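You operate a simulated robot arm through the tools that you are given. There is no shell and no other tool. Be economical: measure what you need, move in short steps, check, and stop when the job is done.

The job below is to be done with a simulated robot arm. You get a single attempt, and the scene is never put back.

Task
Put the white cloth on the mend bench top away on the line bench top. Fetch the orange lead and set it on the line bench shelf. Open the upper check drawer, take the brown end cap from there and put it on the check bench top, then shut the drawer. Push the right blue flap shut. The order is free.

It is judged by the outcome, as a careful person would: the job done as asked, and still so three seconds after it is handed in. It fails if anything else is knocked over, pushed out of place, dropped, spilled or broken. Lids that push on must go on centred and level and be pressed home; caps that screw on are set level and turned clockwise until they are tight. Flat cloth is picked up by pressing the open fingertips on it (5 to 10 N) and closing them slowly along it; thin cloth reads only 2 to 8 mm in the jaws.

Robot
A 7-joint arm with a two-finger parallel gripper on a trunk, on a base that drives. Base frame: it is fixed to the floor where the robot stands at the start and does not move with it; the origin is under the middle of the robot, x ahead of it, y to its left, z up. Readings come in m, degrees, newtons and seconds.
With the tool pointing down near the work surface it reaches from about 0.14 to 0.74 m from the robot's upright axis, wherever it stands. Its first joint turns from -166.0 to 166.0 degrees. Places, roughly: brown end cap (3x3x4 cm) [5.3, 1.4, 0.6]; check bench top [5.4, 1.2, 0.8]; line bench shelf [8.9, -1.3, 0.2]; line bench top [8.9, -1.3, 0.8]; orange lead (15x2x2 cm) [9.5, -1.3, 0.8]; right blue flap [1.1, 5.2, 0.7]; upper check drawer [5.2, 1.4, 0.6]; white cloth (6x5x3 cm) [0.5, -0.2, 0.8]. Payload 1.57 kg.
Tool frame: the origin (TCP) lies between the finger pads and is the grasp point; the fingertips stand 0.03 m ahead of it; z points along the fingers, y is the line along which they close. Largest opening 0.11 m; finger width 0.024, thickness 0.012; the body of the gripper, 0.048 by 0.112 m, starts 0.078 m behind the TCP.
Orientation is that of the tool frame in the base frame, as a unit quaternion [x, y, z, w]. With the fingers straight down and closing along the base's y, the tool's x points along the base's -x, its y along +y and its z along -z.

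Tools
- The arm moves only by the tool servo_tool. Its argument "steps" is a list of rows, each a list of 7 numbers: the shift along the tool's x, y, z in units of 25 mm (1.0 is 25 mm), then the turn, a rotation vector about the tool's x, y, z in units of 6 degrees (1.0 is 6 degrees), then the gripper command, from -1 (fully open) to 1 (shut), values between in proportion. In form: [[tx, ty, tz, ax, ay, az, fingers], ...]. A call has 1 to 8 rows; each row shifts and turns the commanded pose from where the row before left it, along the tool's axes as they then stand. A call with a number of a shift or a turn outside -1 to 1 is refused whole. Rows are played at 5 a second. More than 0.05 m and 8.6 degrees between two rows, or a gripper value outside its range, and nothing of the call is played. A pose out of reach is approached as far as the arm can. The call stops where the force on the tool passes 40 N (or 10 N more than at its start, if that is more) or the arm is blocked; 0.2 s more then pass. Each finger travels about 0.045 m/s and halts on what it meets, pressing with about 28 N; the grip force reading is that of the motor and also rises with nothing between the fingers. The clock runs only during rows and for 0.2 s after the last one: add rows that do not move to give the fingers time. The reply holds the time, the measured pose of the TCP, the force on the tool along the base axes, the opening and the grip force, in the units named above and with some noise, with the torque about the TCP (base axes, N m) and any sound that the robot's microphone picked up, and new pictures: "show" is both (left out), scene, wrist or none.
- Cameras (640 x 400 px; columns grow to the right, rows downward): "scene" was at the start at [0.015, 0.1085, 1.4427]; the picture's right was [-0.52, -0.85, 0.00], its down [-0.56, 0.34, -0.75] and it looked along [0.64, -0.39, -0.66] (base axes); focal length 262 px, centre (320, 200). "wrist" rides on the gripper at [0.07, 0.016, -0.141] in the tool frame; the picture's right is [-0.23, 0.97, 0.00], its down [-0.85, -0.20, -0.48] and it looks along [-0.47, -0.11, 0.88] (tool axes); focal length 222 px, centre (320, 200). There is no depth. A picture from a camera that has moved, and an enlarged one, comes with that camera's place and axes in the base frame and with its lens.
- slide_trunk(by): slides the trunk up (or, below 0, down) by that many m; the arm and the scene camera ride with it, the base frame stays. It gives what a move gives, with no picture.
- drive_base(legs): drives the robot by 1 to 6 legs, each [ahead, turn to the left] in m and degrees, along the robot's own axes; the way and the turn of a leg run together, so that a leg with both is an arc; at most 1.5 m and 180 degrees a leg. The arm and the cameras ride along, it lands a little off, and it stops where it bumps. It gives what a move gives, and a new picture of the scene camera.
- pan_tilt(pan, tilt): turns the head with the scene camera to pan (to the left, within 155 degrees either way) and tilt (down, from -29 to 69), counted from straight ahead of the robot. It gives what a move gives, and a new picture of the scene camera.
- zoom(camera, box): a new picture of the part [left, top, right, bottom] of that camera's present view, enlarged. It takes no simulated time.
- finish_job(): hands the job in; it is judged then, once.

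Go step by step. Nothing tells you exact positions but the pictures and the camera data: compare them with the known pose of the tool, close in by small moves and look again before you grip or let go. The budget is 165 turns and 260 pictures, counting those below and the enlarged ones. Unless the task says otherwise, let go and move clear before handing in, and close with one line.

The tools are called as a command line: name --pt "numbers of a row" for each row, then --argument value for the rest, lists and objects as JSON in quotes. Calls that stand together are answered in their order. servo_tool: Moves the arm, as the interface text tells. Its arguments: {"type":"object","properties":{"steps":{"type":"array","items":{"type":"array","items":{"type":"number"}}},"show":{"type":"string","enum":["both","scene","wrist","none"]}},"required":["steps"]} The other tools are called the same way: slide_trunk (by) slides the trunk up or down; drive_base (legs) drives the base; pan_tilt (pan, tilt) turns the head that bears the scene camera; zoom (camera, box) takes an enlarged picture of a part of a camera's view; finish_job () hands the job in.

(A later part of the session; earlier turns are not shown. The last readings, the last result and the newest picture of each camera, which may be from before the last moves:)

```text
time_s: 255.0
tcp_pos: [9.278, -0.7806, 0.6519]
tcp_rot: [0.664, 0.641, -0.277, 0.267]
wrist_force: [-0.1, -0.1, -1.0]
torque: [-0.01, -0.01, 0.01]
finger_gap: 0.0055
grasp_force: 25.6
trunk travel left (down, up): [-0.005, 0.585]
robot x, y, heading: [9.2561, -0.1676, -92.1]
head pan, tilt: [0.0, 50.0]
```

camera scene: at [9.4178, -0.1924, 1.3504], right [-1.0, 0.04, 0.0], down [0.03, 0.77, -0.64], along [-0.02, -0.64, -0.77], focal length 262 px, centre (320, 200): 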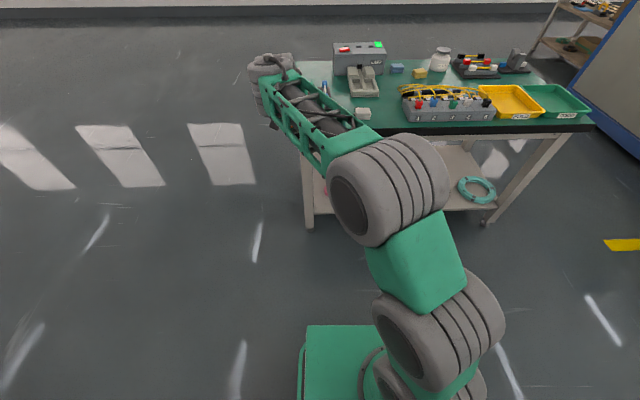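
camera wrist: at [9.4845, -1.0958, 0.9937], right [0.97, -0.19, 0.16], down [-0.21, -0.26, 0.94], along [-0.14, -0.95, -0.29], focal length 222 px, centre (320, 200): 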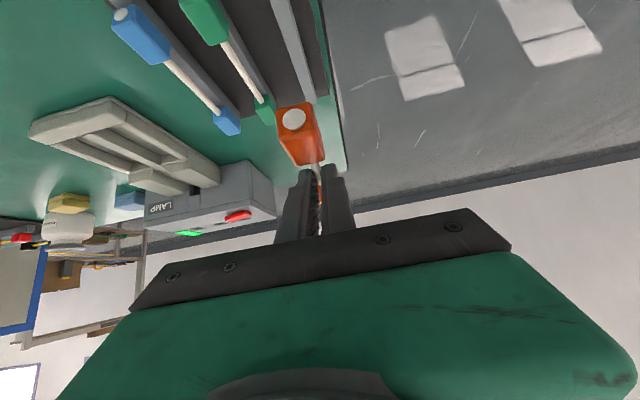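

Now I'll lower in front of the bench to just above shelf height.

servo_tool --pt "1 0 0.98 0 0 0 1" --pt "1 0 0.98 0 0 0 1" --pt "1 0 0.98 0 0 0 1" --pt "1 0 0.98 0 0 0 1" --pt "1 0 0.98 0 0 0 1" --pt "1 0 0.98 0 0 0 1" --pt "1 0 0.98 0 0 0 1" --pt "0.5 0 0.5 0 0 0 1"

```text
time_s: 256.8
tcp_pos: [9.2781, -0.7812, 0.3907]
tcp_rot: [0.663, 0.642, -0.277, 0.267]
wrist_force: [-1.1, -0.2, -0.4]
torque: [0.02, 0.02, 0.01]
finger_gap: 0.0056
grasp_force: 25.5
trunk travel left (down, up): [-0.005, 0.585]
robot x, y, heading: [9.2605, -0.1704, -92.2]
head pan, tilt: [0.0, 50.0]
camera scene: at [9.4177, -0.1921, 1.0604], right [-1.0, 0.04, 0.0], down [0.03, 0.77, -0.64], along [-0.02, -0.64, -0.77], focal length 262 px, centre (320, 200)
camera wrist: at [9.2988, -0.633, 0.4408], right [0.97, -0.19, 0.16], down [-0.21, -0.25, 0.94], along [-0.14, -0.95, -0.29], focal length 222 px, centre (320, 200)
```

scene: 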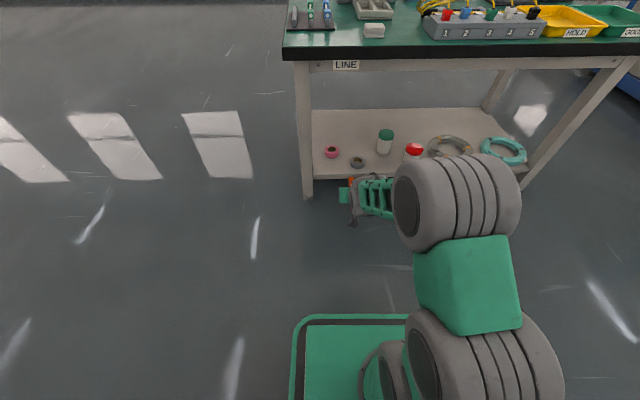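
wrist: 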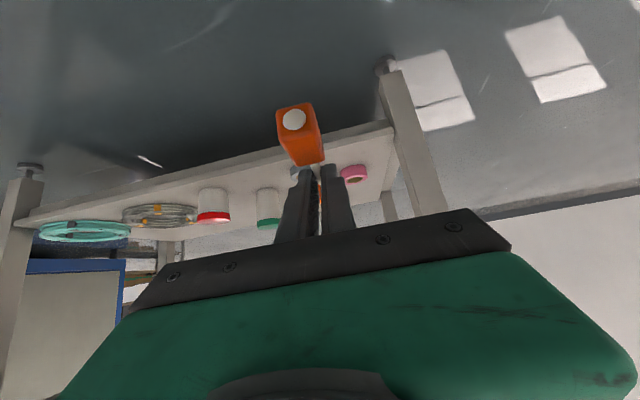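

zoom --camera "scene" --box '[295, 95, 435, 200]'

```text
3.81 times, centred on (365, 148) of scene
camera zoom: at [9.4177, -0.1921, 1.0604], right [-1.0, 0.04, 0.0], down [0.03, 0.77, -0.64], along [-0.02, -0.64, -0.77], focal length 998 px, centre (149, 400)
```

zoom: 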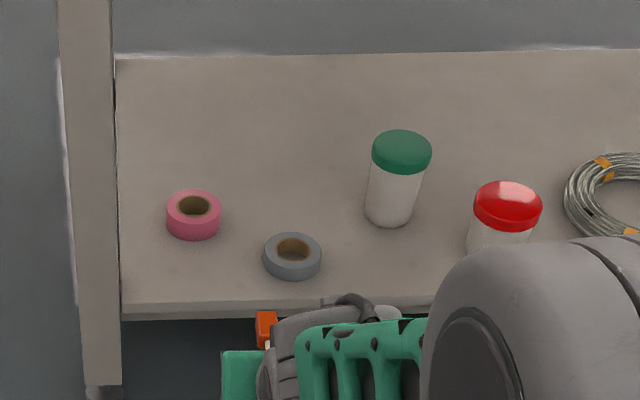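

There is free shelf behind the grey tape: the lead centre should go to about (9.20, -1.27). I'll shift sideways, lower to z 0.30, and drive in.

servo_tool --pt "0.85 -0.87 0.85 0 0 0 1" --pt "0.85 -0.87 0.85 0 0 0 1" --pt "0.85 -0.87 0.85 0 0 0 1" --pt "0 0 0 0 0 0 1" --show "none"

drive_base --legs '[[0.3, 0]]'

zoom --camera "wrist" --box '[0, 0, 640, 400]'

```text
time_s: 257.8
tcp_pos: [9.2105, -0.7778, 0.3011]
tcp_rot: [0.664, 0.641, -0.277, 0.267]
wrist_force: [0.1, 1.0, -0.4]
torque: [0.01, -0.02, 0.01]
finger_gap: 0.0057
grasp_force: 26.2
trunk travel left (down, up): [-0.005, 0.585]
robot x, y, heading: [9.2614, -0.1648, -92.0]
head pan, tilt: [0.0, 50.0]
```

```text
time_s: 259.9
tcp_pos: [9.2018, -1.0817, 0.3003]
tcp_rot: [0.662, 0.643, -0.277, 0.268]
wrist_force: [-0.3, 0.6, 0.8]
torque: [0.0, -0.01, 0.0]
finger_gap: 0.006
grasp_force: 25.9
trunk travel left (down, up): [-0.005, 0.585]
robot x, y, heading: [9.2505, -0.4726, -91.9]
head pan, tilt: [0.0, 50.0]
camera scene: at [9.4066, -0.4959, 1.0604], right [-1.0, 0.04, 0.0], down [0.03, 0.77, -0.64], along [-0.02, -0.64, -0.77], focal length 262 px, centre (320, 200)
```

scene: 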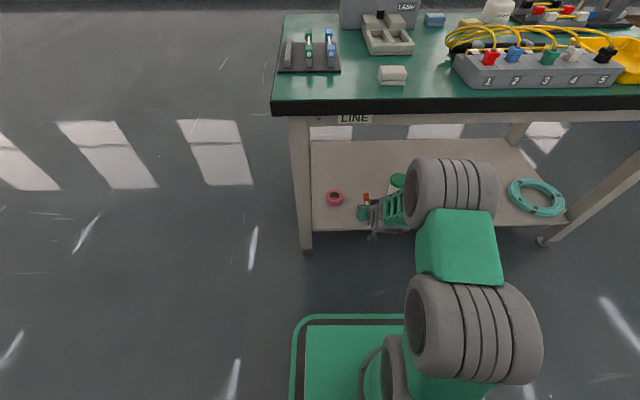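

```text
1.00 times, centred on (320, 200) of wrist (not enlarged: the box is as wide or as high as the picture)
camera zoom: at [9.2219, -0.9348, 0.351], right [0.97, -0.19, 0.16], down [-0.21, -0.26, 0.94], along [-0.14, -0.95, -0.29], focal length 222 px, centre (320, 200)
```

zoom: 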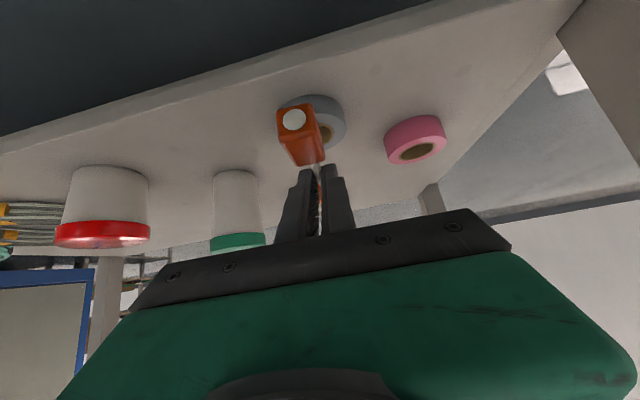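

I'll reach further in with the arm itself, watching the elbow against the bench edge.

servo_tool --pt "-0.7 0 0.71 0 0 0 1" --pt "-0.7 0 0.71 0 0 0 1" --pt "-0.7 0 0.71 0 0 0 1" --pt "-0.7 0 0.71 0 0 0 1" --pt "0 0 0 0 0 0 1"

```text
time_s: 261.1
tcp_pos: [9.1983, -1.1818, 0.3009]
tcp_rot: [0.663, 0.642, -0.277, 0.268]
wrist_force: [0.8, 0.3, -0.7]
torque: [0.0, 0.04, 0.01]
finger_gap: 0.0058
grasp_force: 25.5
trunk travel left (down, up): [-0.005, 0.585]
robot x, y, heading: [9.251, -0.4724, -92.0]
head pan, tilt: [0.0, 50.0]
camera scene: at [9.4066, -0.4959, 1.0604], right [-1.0, 0.04, 0.0], down [0.03, 0.77, -0.64], along [-0.02, -0.64, -0.77], focal length 262 px, centre (320, 200)
camera wrist: at [9.2184, -1.0333, 0.3514], right [0.97, -0.19, 0.16], down [-0.21, -0.26, 0.94], along [-0.14, -0.95, -0.29], focal length 222 px, centre (320, 200)
```

scene: 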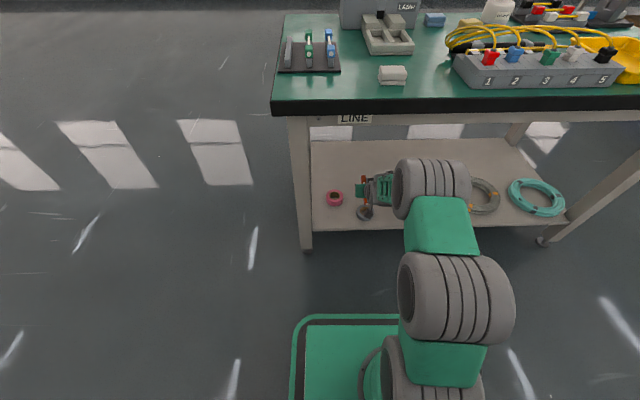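
wrist: 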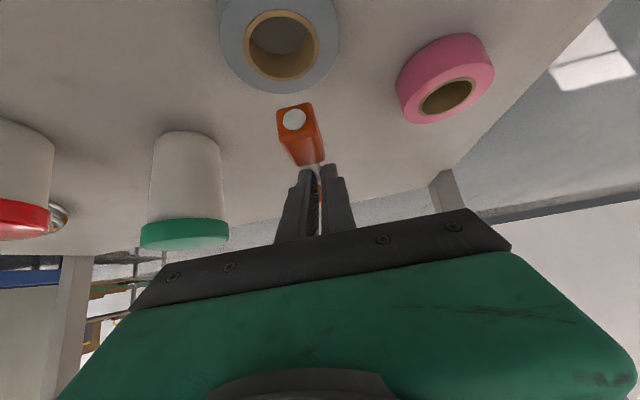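

servo_tool --pt "-0.7 0 0.71 0 0 0 1" --pt "-0.7 0 0.71 0 0 0 1" --pt "-0.6 0 0.6 0 0 0 1" --pt "0.6 0 0.6 0 0 0 1" --pt "0 0 0 0 0 0 1"

```text
time_s: 262.3
tcp_pos: [9.1951, -1.253, 0.2801]
tcp_rot: [0.662, 0.643, -0.277, 0.268]
wrist_force: [0.1, -0.1, -0.5]
torque: [0.02, 0.02, -0.01]
finger_gap: 0.0058
grasp_force: 25.5
trunk travel left (down, up): [-0.005, 0.585]
robot x, y, heading: [9.2469, -0.4671, -92.1]
head pan, tilt: [0.0, 50.0]
camera scene: at [9.4066, -0.4959, 1.0604], right [-1.0, 0.04, 0.0], down [0.03, 0.77, -0.64], along [-0.02, -0.64, -0.77], focal length 262 px, centre (320, 200)
camera wrist: at [9.2159, -1.1058, 0.3297], right [0.97, -0.19, 0.16], down [-0.21, -0.26, 0.94], along [-0.14, -0.95, -0.29], focal length 222 px, centre (320, 200)
```

scene: 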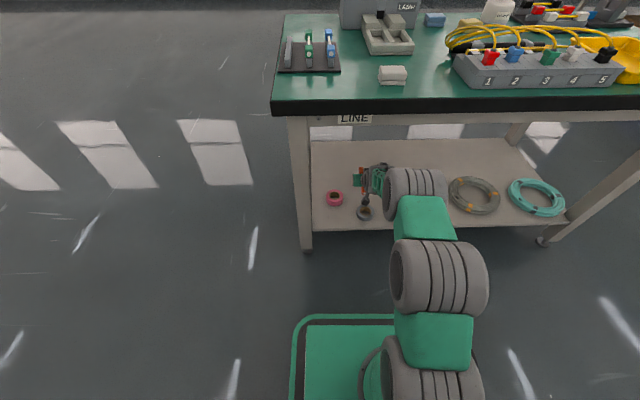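
wrist: 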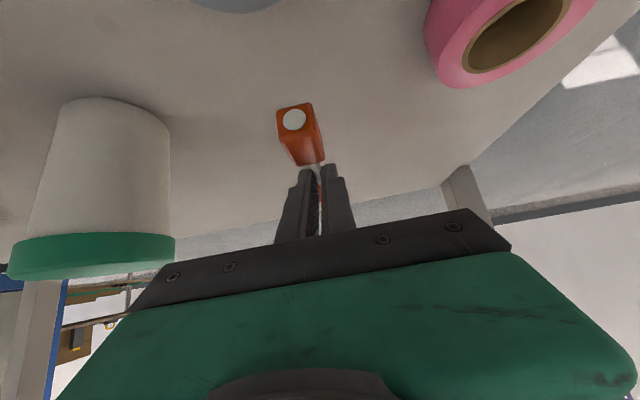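

servo_tool --pt "0.5 0 0.5 0 0 0 1" --pt "0.3 0 0.3 0 0 0 1" --pt "0.15 0 0.15 0 0 0 1" --pt "0 0 0 0 0 0 1" --show "wrist"

```text
time_s: 263.3
tcp_pos: [9.1958, -1.2529, 0.2461]
tcp_rot: [0.663, 0.642, -0.276, 0.267]
wrist_force: [0.1, -0.1, -1.0]
torque: [-0.01, -0.01, -0.02]
finger_gap: 0.0056
grasp_force: 25.5
trunk travel left (down, up): [-0.005, 0.585]
robot x, y, heading: [9.2503, -0.4709, -91.8]
head pan, tilt: [0.0, 50.0]
camera wrist: at [9.2162, -1.1058, 0.2954], right [0.97, -0.19, 0.16], down [-0.21, -0.26, 0.94], along [-0.14, -0.95, -0.29], focal length 222 px, centre (320, 200)
```

wrist: 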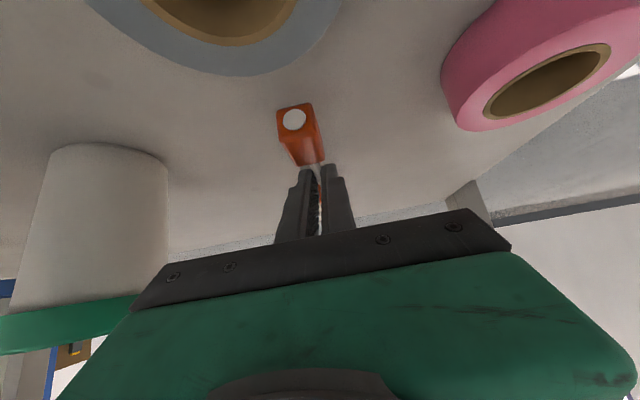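

servo_tool --pt "0.12 0 0.12 0 0 0 1" --pt "0.1 0 0.1 0 0 0 1" --pt "0.08 0 0.08 0 0 0 1" --pt "0 0 0 0 0 0 1" --show "none"

```text
time_s: 264.3
tcp_pos: [9.1959, -1.2548, 0.2355]
tcp_rot: [0.662, 0.643, -0.277, 0.268]
wrist_force: [0.0, 0.5, -1.1]
torque: [0.02, 0.02, -0.02]
finger_gap: 0.0059
grasp_force: 25.4
trunk travel left (down, up): [-0.005, 0.585]
robot x, y, heading: [9.2509, -0.4672, -92.1]
head pan, tilt: [0.0, 50.0]
```

servo_tool --pt "0.08 0 0.08 0 0 0 1" --pt "0.08 0 0.08 0 0 0 1" --pt "0 0 0 0 0 0 1" --show "wrist"

```text
time_s: 265.1
tcp_pos: [9.1951, -1.2544, 0.2312]
tcp_rot: [0.662, 0.643, -0.277, 0.268]
wrist_force: [0.0, 4.1, 5.9]
torque: [0.35, -0.07, -0.03]
finger_gap: 0.0053
grasp_force: 26.0
trunk travel left (down, up): [-0.005, 0.585]
robot x, y, heading: [9.25, -0.4735, -91.9]
head pan, tilt: [0.0, 50.0]
camera wrist: at [9.2163, -1.1066, 0.2805], right [0.97, -0.19, 0.16], down [-0.21, -0.25, 0.95], along [-0.14, -0.95, -0.28], focal length 222 px, centre (320, 200)
```

wrist: 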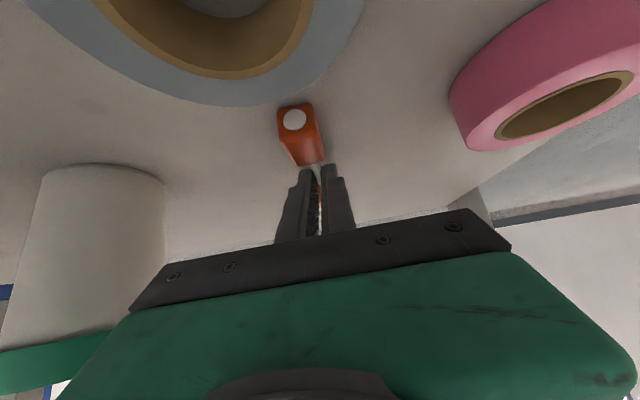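

Contact with the shelf is light. I'll open and retreat along the finger axis, as on the approach.

servo_tool --pt "0 0 0 0 0 0 0.8" --pt "0 0 0 0 0 0 0.6" --pt "0 0 0 0 0 0 0.4" --pt "0 0 0 0 0 0 0.4" --pt "-0.1 0 -0.5 0 0 0 0.4" --pt "-0.1 0 -0.9 0 0 0 0.4" --pt "-0.1 0 -1 0 0 0 0.4" --show "wrist"

```text
time_s: 266.7
tcp_pos: [9.1968, -1.2149, 0.2777]
tcp_rot: [0.662, 0.643, -0.276, 0.268]
wrist_force: [0.4, -0.2, 0.4]
torque: [-0.02, -0.01, 0.01]
finger_gap: 0.0332
grasp_force: 0.0
trunk travel left (down, up): [-0.005, 0.585]
robot x, y, heading: [9.2503, -0.4724, -91.9]
head pan, tilt: [0.0, 50.0]
camera wrist: at [9.2176, -1.0674, 0.3275], right [0.97, -0.19, 0.16], down [-0.21, -0.26, 0.94], along [-0.14, -0.95, -0.29], focal length 222 px, centre (320, 200)
```

wrist: 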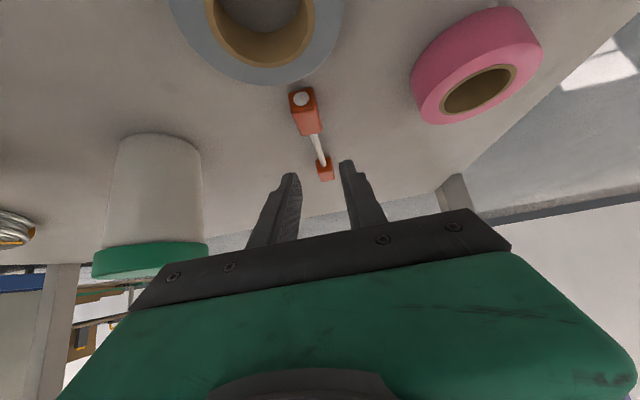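

The lead lies flat on the shelf. I'll withdraw by the same path.

servo_tool --pt "0 0 -1 0 0 0 0.4" --pt "0.7 0 -0.71 0 0 0 0.4" --pt "0.7 0 -0.71 0 0 0 0.4" --pt "0.7 0 -0.71 0 0 0 0.4" --pt "0.7 0 -0.71 0 0 0 0.4" --pt "0.7 0 -0.71 0 0 0 0.4" --pt "0 0 0 0 0 0 0.4" --show "scene"

drive_base --legs '[[-0.32, 0]]'

zoom --camera "scene" --box '[260, 60, 500, 230]'

```text
time_s: 268.3
tcp_pos: [9.2016, -1.0726, 0.2954]
tcp_rot: [0.662, 0.643, -0.277, 0.268]
wrist_force: [0.0, 0.0, 0.2]
torque: [0.0, -0.01, 0.02]
finger_gap: 0.0329
grasp_force: 0.1
trunk travel left (down, up): [-0.005, 0.585]
robot x, y, heading: [9.2522, -0.4705, -92.0]
head pan, tilt: [0.0, 50.0]
camera scene: at [9.4066, -0.4959, 1.0604], right [-1.0, 0.04, 0.0], down [0.03, 0.77, -0.64], along [-0.02, -0.64, -0.77], focal length 262 px, centre (320, 200)
```

scene: 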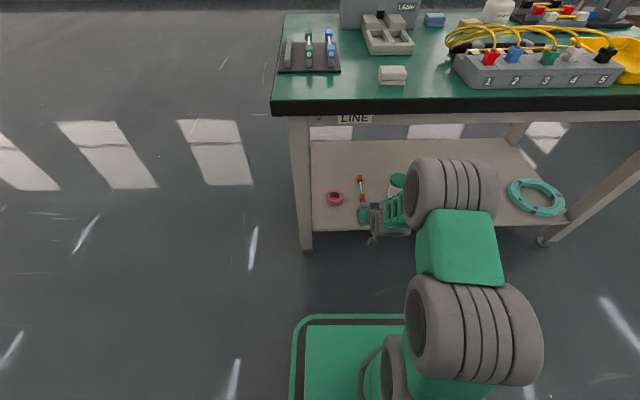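

```text
time_s: 270.4
tcp_pos: [9.2087, -0.7534, 0.2943]
tcp_rot: [0.665, 0.64, -0.278, 0.267]
wrist_force: [-0.7, -1.6, 0.3]
torque: [-0.01, 0.03, 0.0]
finger_gap: 0.033
grasp_force: 0.1
trunk travel left (down, up): [-0.005, 0.585]
robot x, y, heading: [9.2629, -0.1484, -92.2]
head pan, tilt: [0.0, 50.0]
camera scene: at [9.4188, -0.176, 1.0604], right [-1.0, 0.04, 0.0], down [0.03, 0.77, -0.64], along [-0.03, -0.64, -0.77], focal length 262 px, centre (320, 200)
```

scene: 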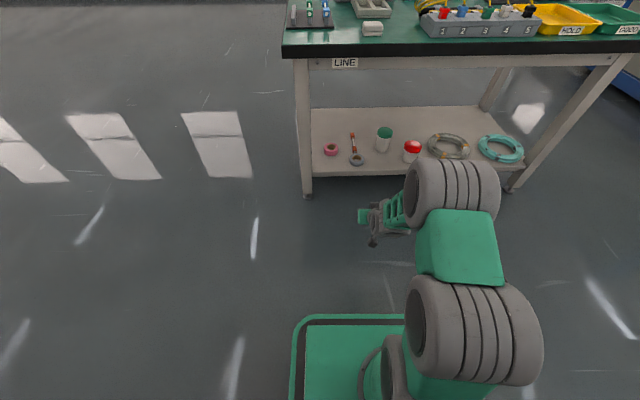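

```text
2.35 times, centred on (380, 145) of scene
camera zoom: at [9.4188, -0.176, 1.0604], right [-1.0, 0.04, 0.0], down [0.03, 0.77, -0.64], along [-0.03, -0.64, -0.77], focal length 616 px, centre (179, 329)
```

zoom: 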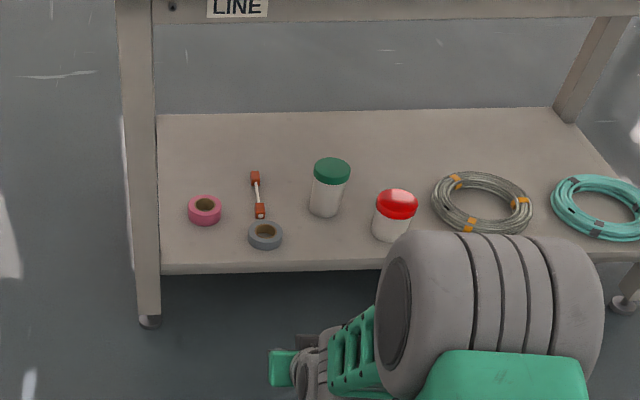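

The lead is on the shelf with nothing disturbed. I'll raise up and drive back west to the check bench.

slide_trunk --by 0.4

servo_tool --pt "-1 0 -1 0 0 0 0.4" --pt "-1 0 -1 0 0 0 0.4" --pt "-1 0 -1 0 0 0 0.4" --pt "-1 0 -1 0 0 0 0.4" --pt "-1 0 -1 0 0 0 0.4" --pt "-1 0 -1 0 0 0 0.4" --pt "0 0 -1 0 0 0 0.4" --pt "0 0 -1 0 0 0 0.4" --show "none"

drive_base --legs '[[-0.12, 0], [0, -87], [1.5, 0], [1.5, 0], [1.4, 0]]'

```text
time_s: 274.2
tcp_pos: [9.2086, -0.7519, 0.6945]
tcp_rot: [0.664, 0.641, -0.277, 0.268]
wrist_force: [0.3, 0.1, -0.4]
torque: [0.02, 0.01, -0.01]
finger_gap: 0.0332
grasp_force: 0.1
trunk travel left (down, up): [-0.405, 0.185]
robot x, y, heading: [9.2592, -0.1509, -92.0]
head pan, tilt: [0.0, 50.0]
```

```text
time_s: 276.1
tcp_pos: [9.2121, -0.7138, 0.9417]
tcp_rot: [0.665, 0.64, -0.277, 0.266]
wrist_force: [-1.1, 0.4, 0.2]
torque: [-0.02, 0.0, 0.01]
finger_gap: 0.0328
grasp_force: 0.1
trunk travel left (down, up): [-0.405, 0.185]
robot x, y, heading: [9.2613, -0.1516, -92.6]
head pan, tilt: [0.0, 50.0]
```

```text
time_s: 277.3
tcp_pos: [9.2148, -0.608, 0.9435]
tcp_rot: [0.666, 0.639, -0.278, 0.266]
wrist_force: [0.7, 0.7, 0.1]
torque: [0.02, -0.02, 0.03]
finger_gap: 0.033
grasp_force: 0.0
trunk travel left (down, up): [-0.405, 0.185]
robot x, y, heading: [9.2667, -0.0469, -92.8]
head pan, tilt: [0.0, 50.0]
stopped in leg 1: the robot was blocked; the commanded pose is now the measured one
camera scene: at [9.4234, -0.0707, 1.4604], right [-1.0, 0.05, 0.0], down [0.04, 0.77, -0.64], along [-0.03, -0.64, -0.77], focal length 262 px, centre (320, 200)
```

scene: 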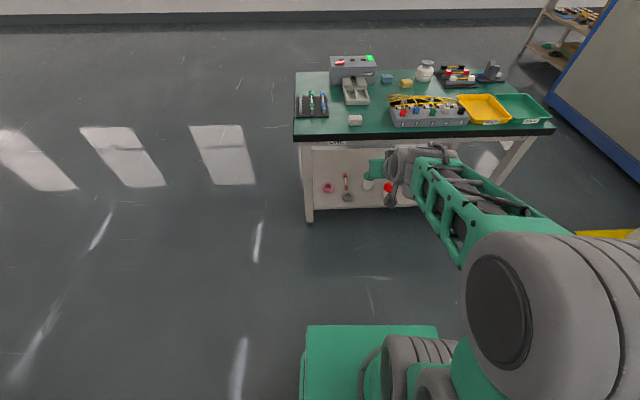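

I was blocked from behind. I'll look at what's there before moving on.

pan_tilt --pan 150 --tilt 55

pan_tilt --pan -140 --tilt 50

```text
time_s: 279.6
tcp_pos: [9.2155, -0.6081, 0.9426]
tcp_rot: [0.666, 0.639, -0.278, 0.266]
wrist_force: [-0.5, -0.4, 0.2]
torque: [0.02, 0.03, 0.01]
finger_gap: 0.0329
grasp_force: 0.1
trunk travel left (down, up): [-0.405, 0.185]
robot x, y, heading: [9.2672, -0.0416, -92.6]
head pan, tilt: [150.0, 55.0]
camera scene: at [9.4658, 0.0672, 1.4539], right [0.84, -0.54, 0.0], down [-0.44, -0.69, -0.57], along [0.31, 0.48, -0.82], focal length 262 px, centre (320, 200)
```

scene: 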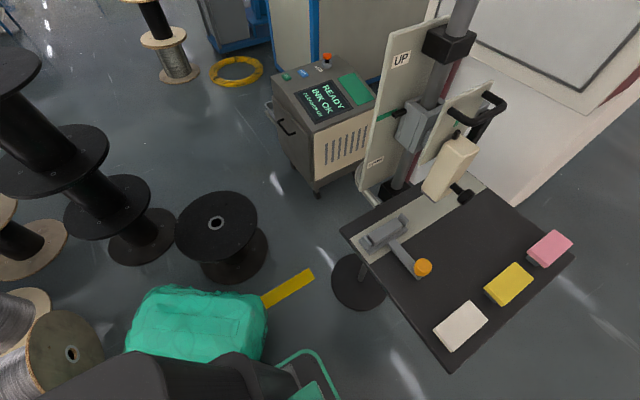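

```text
time_s: 283.6
tcp_pos: [9.2153, -0.6079, 0.9427]
tcp_rot: [0.665, 0.639, -0.278, 0.267]
wrist_force: [0.4, 1.0, 0.2]
torque: [-0.01, -0.01, 0.02]
finger_gap: 0.0329
grasp_force: 0.0
trunk travel left (down, up): [-0.405, 0.185]
robot x, y, heading: [9.2667, -0.0421, -92.8]
head pan, tilt: [-140.0, 50.0]
camera scene: at [9.3802, 0.0676, 1.4604], right [0.79, 0.61, 0.0], down [0.47, -0.61, -0.64], along [-0.39, 0.51, -0.77], focal length 262 px, centre (320, 200)
```

scene: 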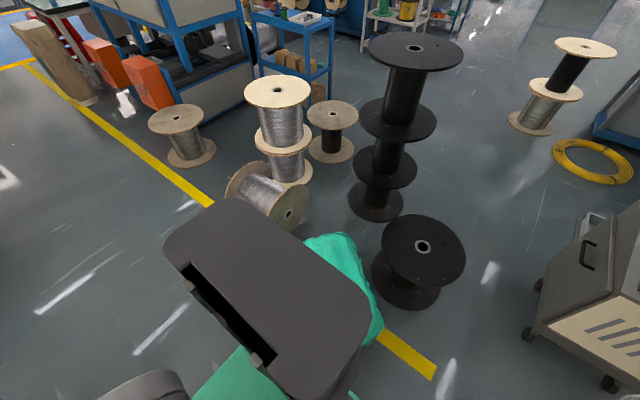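

I only touched the soft green sack behind, and it looks in place. I'll pull forward and make an arc to the right, away from the stand's board and the spools.

drive_base --legs '[[0.1, 0], [0.5, -91]]'

pan_tilt --pan -150 --tilt 40

pan_tilt --pan 0 --tilt 25

```text
time_s: 288.6
tcp_pos: [8.3717, -0.3848, 0.943]
tcp_rot: [0.923, -0.023, -0.385, -0.01]
wrist_force: [-0.2, 0.6, -0.4]
torque: [0.01, -0.01, 0.03]
finger_gap: 0.0332
grasp_force: 0.1
trunk travel left (down, up): [-0.405, 0.185]
robot x, y, heading: [8.9334, -0.4395, 177.1]
head pan, tilt: [-140.0, 50.0]
cut short: leg 2
camera scene: at [9.0522, -0.5539, 1.4604], right [0.6, -0.8, 0.0], down [-0.61, -0.46, -0.64], along [0.51, 0.39, -0.77], focal length 262 px, centre (320, 200)
```

scene: 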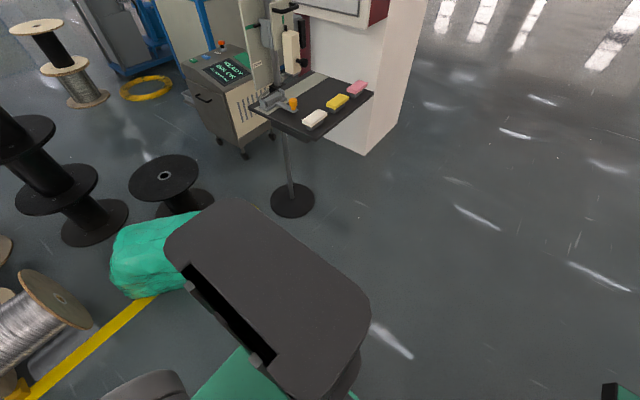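

```text
time_s: 289.3
tcp_pos: [8.3727, -0.3843, 0.9438]
tcp_rot: [0.923, -0.023, -0.385, -0.01]
wrist_force: [-0.4, -1.0, -0.2]
torque: [-0.01, 0.0, 0.01]
finger_gap: 0.0332
grasp_force: 0.1
trunk travel left (down, up): [-0.405, 0.185]
robot x, y, heading: [8.9359, -0.44, 177.4]
head pan, tilt: [-150.0, 40.0]
camera scene: at [9.0664, -0.5615, 1.4745], right [0.46, -0.89, 0.0], down [-0.57, -0.29, -0.77], along [0.68, 0.35, -0.64], focal length 262 px, centre (320, 200)
```

scene: 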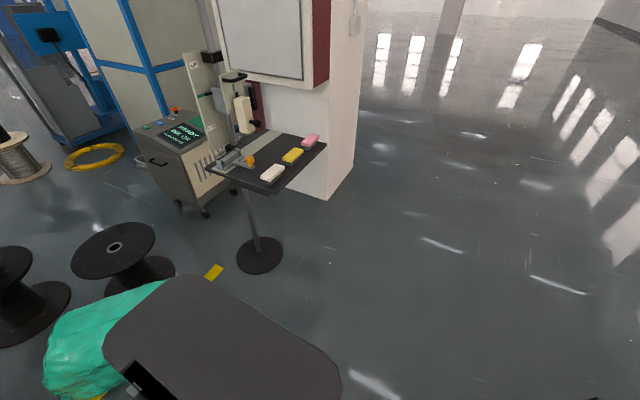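

```text
time_s: 291.7
tcp_pos: [8.3713, -0.3845, 0.9427]
tcp_rot: [0.923, -0.023, -0.385, -0.011]
wrist_force: [0.0, 0.4, -0.2]
torque: [0.0, -0.02, 0.02]
finger_gap: 0.0331
grasp_force: 0.1
trunk travel left (down, up): [-0.405, 0.185]
robot x, y, heading: [8.9349, -0.4393, 177.1]
head pan, tilt: [0.0, 25.0]
camera scene: at [8.8987, -0.5957, 1.4979], right [0.05, 1.0, 0.0], down [0.42, -0.02, -0.91], along [-0.91, 0.05, -0.42], focal length 262 px, centre (320, 200)
```

scene: 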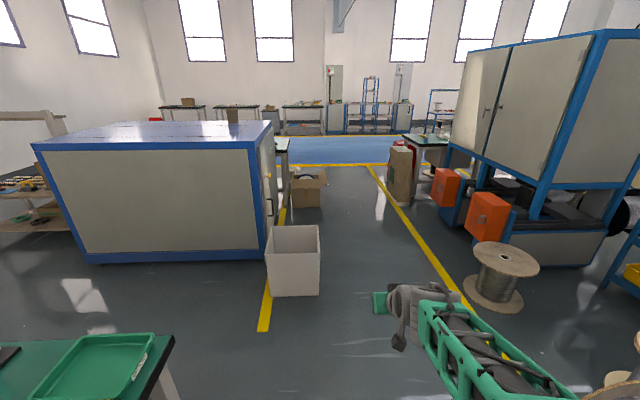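

Everything behind is unmoved. I'll go back through the passage to the aisle.

drive_base --legs '[[0, -15], [1.6, 0], [0, 18], [1.5, 0], [1.5, 0], [0.75, 0]]'

pan_tilt --pan -110 --tilt 35

```text
refused: 1.6 is not a number from -1.5 to 1.5
```

```text
time_s: 293.5
tcp_pos: [8.3714, -0.3833, 0.9425]
tcp_rot: [0.923, -0.022, -0.385, -0.01]
wrist_force: [0.5, 0.4, 0.7]
torque: [0.0, 0.0, -0.04]
finger_gap: 0.0329
grasp_force: 0.0
trunk travel left (down, up): [-0.405, 0.185]
robot x, y, heading: [8.9366, -0.44, 177.4]
head pan, tilt: [-110.0, 35.0]
camera scene: at [9.0249, -0.5192, 1.4821], right [0.92, -0.39, 0.0], down [-0.22, -0.53, -0.82], along [0.32, 0.76, -0.57], focal length 262 px, centre (320, 200)
```

scene: 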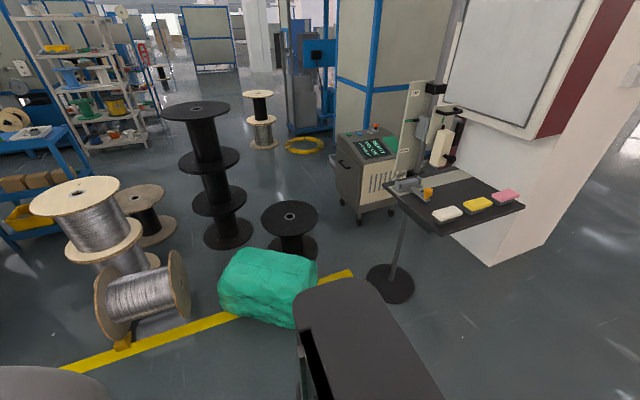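

drive_base --legs '[[0, -15], [1.5, 0], [0, 18], [1.5, 0], [1.5, 0], [0.8, 0]]'

pan_tilt --pan -115 --tilt 35

```text
time_s: 320.8
tcp_pos: [3.1517, -0.0095, 0.9438]
tcp_rot: [0.923, 0.005, -0.385, 0.002]
wrist_force: [0.3, 0.3, 1.3]
torque: [0.01, 0.01, 0.01]
finger_gap: 0.033
grasp_force: 0.1
trunk travel left (down, up): [-0.405, 0.185]
robot x, y, heading: [3.7168, -0.0342, -179.3]
head pan, tilt: [-110.0, 35.0]
camera scene: at [3.8106, -0.1039, 1.4821], right [0.94, -0.33, 0.0], down [-0.19, -0.54, -0.82], along [0.27, 0.77, -0.57], focal length 262 px, centre (320, 200)
```

scene: 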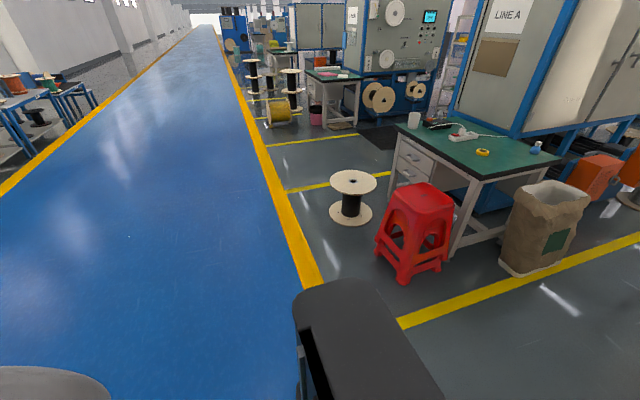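

```text
time_s: 321.4
tcp_pos: [3.1509, -0.0085, 0.9426]
tcp_rot: [0.923, 0.005, -0.384, 0.001]
wrist_force: [-0.4, 0.2, -0.1]
torque: [-0.02, -0.03, -0.03]
finger_gap: 0.0329
grasp_force: 0.0
trunk travel left (down, up): [-0.405, 0.185]
robot x, y, heading: [3.7141, -0.028, -179.3]
head pan, tilt: [-115.0, 35.0]
camera scene: at [3.8177, -0.1067, 1.4821], right [0.91, -0.41, 0.0], down [-0.24, -0.52, -0.82], along [0.34, 0.75, -0.57], focal length 262 px, centre (320, 200)
```

scene: 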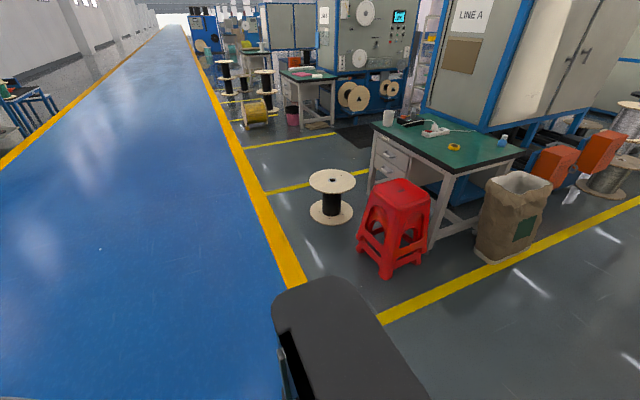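

zoom --camera "scene" --box '[290, 90, 530, 290]'

```text
2.00 times, centred on (410, 190) of scene
camera zoom: at [3.8177, -0.1067, 1.4821], right [0.91, -0.41, 0.0], down [-0.24, -0.52, -0.82], along [0.34, 0.75, -0.57], focal length 524 px, centre (140, 220)
```

zoom: 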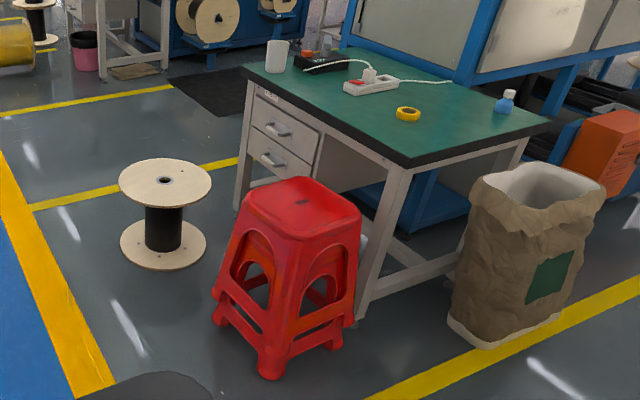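

The desk spans x 5.07–5.70, y 0.81–1.63. The upper drawer handle is near (5.03, 1.34, 0.64), the stool is at x 4.7–5.05, y 0.78–1.1, and a wooden spool is at (4.71, 1.61). I can stand at about (4.33, 1.2) facing east.

drive_base --legs '[[0, -90.7], [1.22, 0], [0, -90], [0.45, 0]]'

pan_tilt --pan 0 --tilt 45

```text
time_s: 337.7
tcp_pos: [4.7546, 1.1717, 0.9432]
tcp_rot: [0.002, 0.923, -0.002, 0.385]
wrist_force: [-0.2, 0.6, -0.3]
torque: [0.02, 0.01, -0.01]
finger_gap: 0.0331
grasp_force: 0.1
trunk travel left (down, up): [-0.405, 0.185]
robot x, y, heading: [4.1883, 1.2034, -0.2]
head pan, tilt: [-115.0, 35.0]
camera scene: at [4.096, 1.2762, 1.4821], right [-0.9, 0.43, 0.0], down [0.24, 0.52, -0.82], along [-0.35, -0.74, -0.57], focal length 262 px, centre (320, 200)
```

scene: 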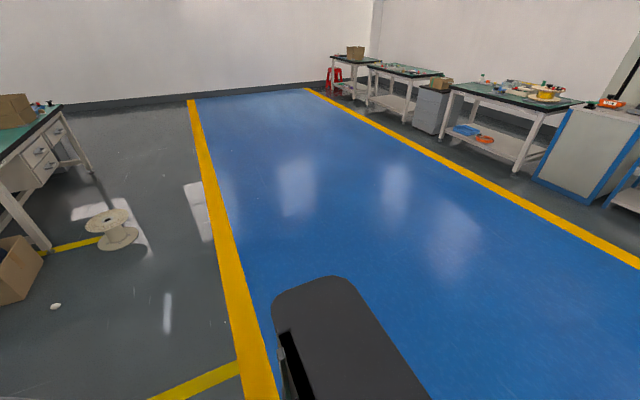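

```text
time_s: 339.7
tcp_pos: [4.7544, 1.1712, 0.9423]
tcp_rot: [0.002, 0.923, -0.002, 0.385]
wrist_force: [-1.2, -0.7, -0.8]
torque: [-0.03, 0.0, -0.01]
finger_gap: 0.0329
grasp_force: 0.0
trunk travel left (down, up): [-0.405, 0.185]
robot x, y, heading: [4.1888, 1.2033, -0.4]
head pan, tilt: [0.0, 45.0]
camera scene: at [4.2149, 1.3555, 1.4673], right [-0.01, -1.0, 0.0], down [-0.71, 0.0, -0.71], along [0.71, 0.0, -0.71], focal length 262 px, centre (320, 200)
```

scene: 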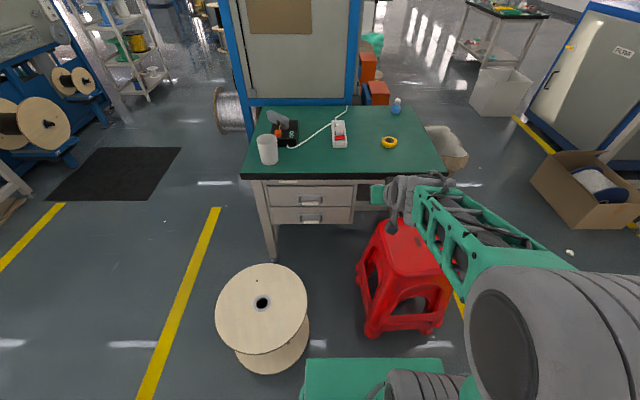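

zoom --camera "scene" --box '[230, 95, 430, 245]'

zoom --camera "wrist" --box '[0, 0, 640, 400]'

```text
2.67 times, centred on (330, 170) of scene
camera zoom: at [4.2149, 1.3555, 1.4673], right [-0.01, -1.0, 0.0], down [-0.71, 0.0, -0.71], along [0.71, 0.0, -0.71], focal length 698 px, centre (293, 280)
```

zoom: 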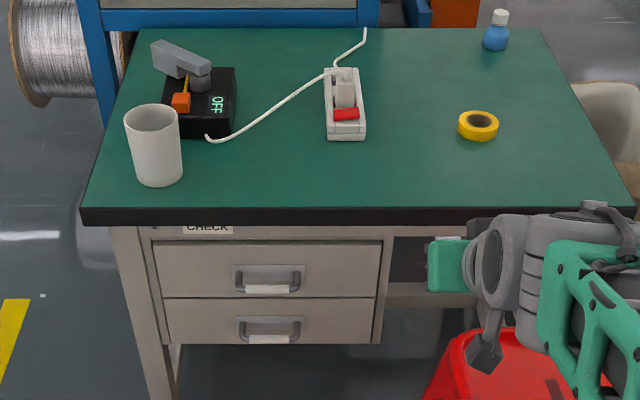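

```text
1.00 times, centred on (320, 200) of wrist (not enlarged: the box is as wide or as high as the picture)
camera zoom: at [4.605, 1.188, 0.9928], right [0.16, 0.97, 0.16], down [0.26, -0.2, 0.94], along [0.95, -0.11, -0.29], focal length 222 px, centre (320, 200)
```

zoom: 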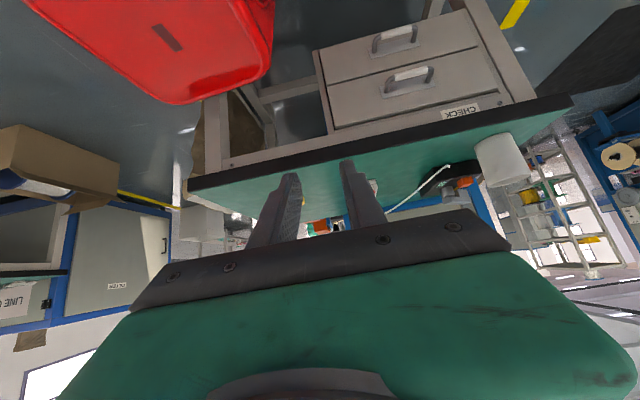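

zoom --camera "wrist" --box '[350, 10, 470, 110]'

zoom --camera "scene" --box '[280, 175, 350, 230]'

```text
4.00 times, centred on (410, 60) of wrist
camera zoom: at [4.605, 1.188, 0.9928], right [0.16, 0.97, 0.16], down [0.26, -0.2, 0.94], along [0.95, -0.11, -0.29], focal length 888 px, centre (-40, 760)
```

zoom: 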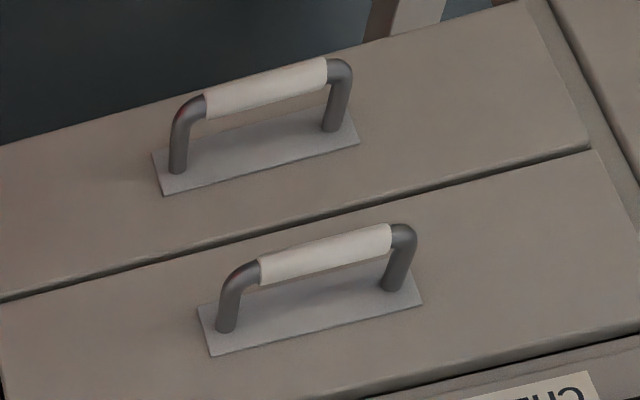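

```text
7.27 times, centred on (315, 202) of scene
camera zoom: at [4.2149, 1.3555, 1.4673], right [-0.01, -1.0, 0.0], down [-0.71, 0.0, -0.71], along [0.71, 0.0, -0.71], focal length 1905 px, centre (356, 182)
```

zoom: 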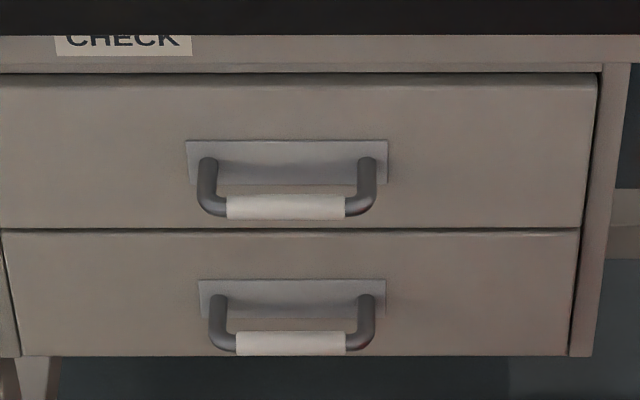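

The bow handle's grip bar is at about (5.06, 1.40, 0.594), standing some 4 cm off the face. I'll roll the tool 90° so the fingers close vertically and pitch it flatter, then pinch the bar and pull.

servo_tool --pt "0 0 0 0 0 1 0.2" --pt "0 0 0 0 0 1 0" --pt "0 0 0 0 0 1 0" --pt "0 0 0 0 0 1 0" --pt "0 0 0 0 0 1 0" --pt "0 0 0 0 0 1 0" --pt "0 0 0 0 0 1 0" --pt "0 0 0 0 0 1 0" --show "none"

servo_tool --pt "0 0 0 0 0 1 0" --pt "0 0 0 0 0 1 0" --pt "0 0 0 0 0 1 0" --pt "0 0 0 0 0 1 0" --pt "0 0 0 0 0 1 0" --pt "0 0 0 0 0 1 0" --pt "0 0 0 0 0 1 0" --pt "0 0 0 0 0 0 0" --show "wrist"

```text
time_s: 341.5
tcp_pos: [4.7553, 1.1706, 0.9422]
tcp_rot: [0.378, 0.842, 0.155, 0.353]
wrist_force: [0.1, 0.1, 0.0]
torque: [0.0, 0.02, 0.02]
finger_gap: 0.055
grasp_force: 0.0
trunk travel left (down, up): [-0.405, 0.185]
robot x, y, heading: [4.1905, 1.2032, -0.3]
head pan, tilt: [0.0, 45.0]
```

```text
time_s: 343.3
tcp_pos: [4.7547, 1.1715, 0.9433]
tcp_rot: [0.655, 0.65, 0.27, 0.273]
wrist_force: [0.1, 0.2, 0.1]
torque: [0.01, -0.03, 0.0]
finger_gap: 0.0552
grasp_force: 0.1
trunk travel left (down, up): [-0.405, 0.185]
robot x, y, heading: [4.1895, 1.2012, -0.1]
head pan, tilt: [0.0, 45.0]
camera wrist: at [4.6662, 1.2416, 1.0539], right [0.68, -0.23, 0.69], down [-0.49, -0.85, 0.2], along [0.55, -0.47, -0.69], focal length 222 px, centre (320, 200)
```

wrist: 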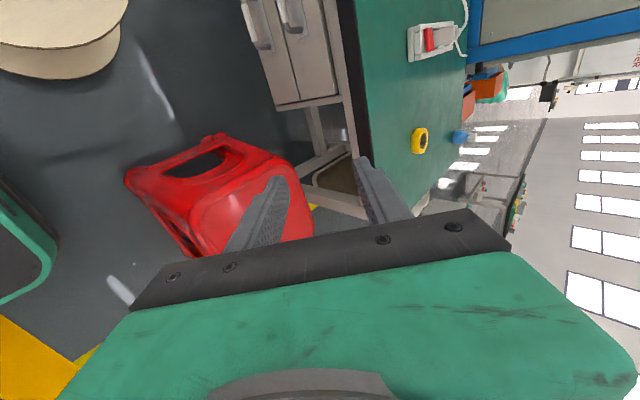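

servo_tool --pt "1 0 0 -0.85 0 0 0" --pt "1 0 0 -0.85 0 0 0" --pt "1 0 0 -0.85 0 0 0" --pt "1 0 0 -0.85 0 0 0" --pt "1 0 0 -0.85 0 0 0" --pt "1 0 0 0 0 0 0" --pt "1 0 0 0 0 0 0" --pt "1 0 0 0 0 0 0" --show "none"

slide_trunk --by -0.33

servo_tool --pt "1 0 0 0 0 0 0" --pt "0.2 0 0 0 0 0 0" --pt "0 0 0 0 0 0 0"

```text
time_s: 345.1
tcp_pos: [4.7556, 1.3734, 0.9426]
tcp_rot: [0.577, 0.576, 0.408, 0.411]
wrist_force: [0.7, -0.8, -0.7]
torque: [0.0, -0.04, 0.01]
finger_gap: 0.0547
grasp_force: 0.1
trunk travel left (down, up): [-0.405, 0.185]
robot x, y, heading: [4.1922, 1.2029, -0.4]
head pan, tilt: [0.0, 45.0]
```

```text
time_s: 348.3
tcp_pos: [4.7571, 1.3731, 0.6136]
tcp_rot: [0.577, 0.576, 0.407, 0.412]
wrist_force: [0.1, 0.3, -0.6]
torque: [0.01, -0.06, -0.03]
finger_gap: 0.055
grasp_force: 0.0
trunk travel left (down, up): [-0.075, 0.515]
robot x, y, heading: [4.1912, 1.2017, -0.3]
head pan, tilt: [0.0, 45.0]
```

```text
time_s: 349.1
tcp_pos: [4.7549, 1.4051, 0.6133]
tcp_rot: [0.577, 0.576, 0.408, 0.411]
wrist_force: [0.1, 0.9, 0.1]
torque: [0.0, -0.01, -0.02]
finger_gap: 0.0551
grasp_force: 0.1
trunk travel left (down, up): [-0.075, 0.515]
robot x, y, heading: [4.1886, 1.203, -0.3]
head pan, tilt: [0.0, 45.0]
camera scene: at [4.2149, 1.3555, 1.1373], right [0.0, -1.0, 0.0], down [-0.71, 0.0, -0.71], along [0.71, 0.0, -0.71], focal length 262 px, centre (320, 200)
camera wrist: at [4.6268, 1.4728, 0.6755], right [0.32, -0.23, 0.92], down [-0.52, -0.85, -0.03], along [0.79, -0.47, -0.39], focal length 222 px, centre (320, 200)
```

scene: 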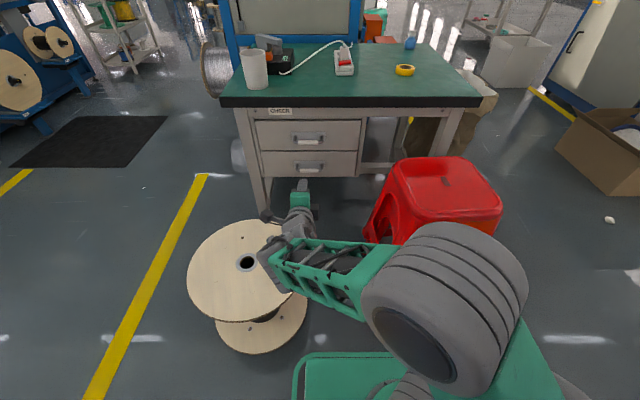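
wrist: 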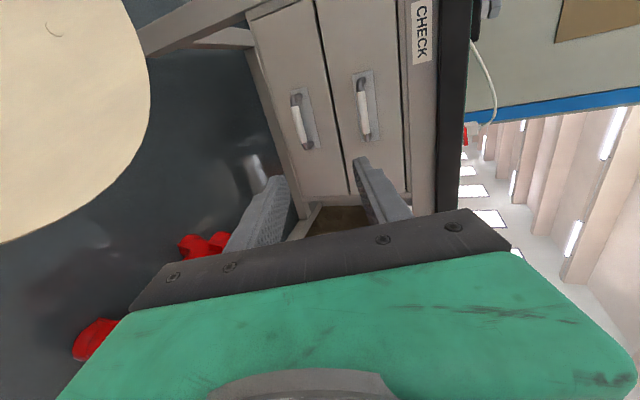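

The fingers line up with the upper handle. To get closer without touching the spool, I'll shift my base slightly right between the stool and the spool, with the arm pulled back a little first.

servo_tool --pt "0 0 -1 0 0 0 0" --pt "0 0 -1 0 0 0 0" --pt "0 0 -1 0 0 0 0" --show "none"

drive_base --legs '[[0, -22], [0.2, 0], [0, 22]]'

```text
time_s: 349.9
tcp_pos: [4.6833, 1.4033, 0.6381]
tcp_rot: [0.577, 0.575, 0.408, 0.412]
wrist_force: [-0.1, 0.5, 0.1]
torque: [0.01, -0.02, 0.0]
finger_gap: 0.0552
grasp_force: 0.0
trunk travel left (down, up): [-0.075, 0.515]
robot x, y, heading: [4.1884, 1.2018, -0.5]
head pan, tilt: [0.0, 45.0]
```

```text
time_s: 353.8
tcp_pos: [4.8706, 1.3209, 0.638]
tcp_rot: [0.58, 0.572, 0.406, 0.413]
wrist_force: [-0.1, 0.3, 0.5]
torque: [-0.03, 0.0, -0.03]
finger_gap: 0.055
grasp_force: 0.1
trunk travel left (down, up): [-0.075, 0.515]
robot x, y, heading: [4.3722, 1.1256, -0.4]
head pan, tilt: [0.0, 45.0]
camera scene: at [4.4019, 1.2779, 1.1373], right [-0.02, -1.0, 0.0], down [-0.71, 0.01, -0.71], along [0.71, -0.01, -0.71], focal length 262 px, centre (320, 200)
```

scene: 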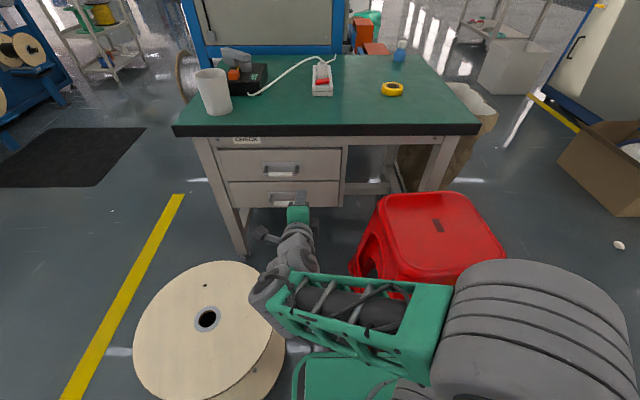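

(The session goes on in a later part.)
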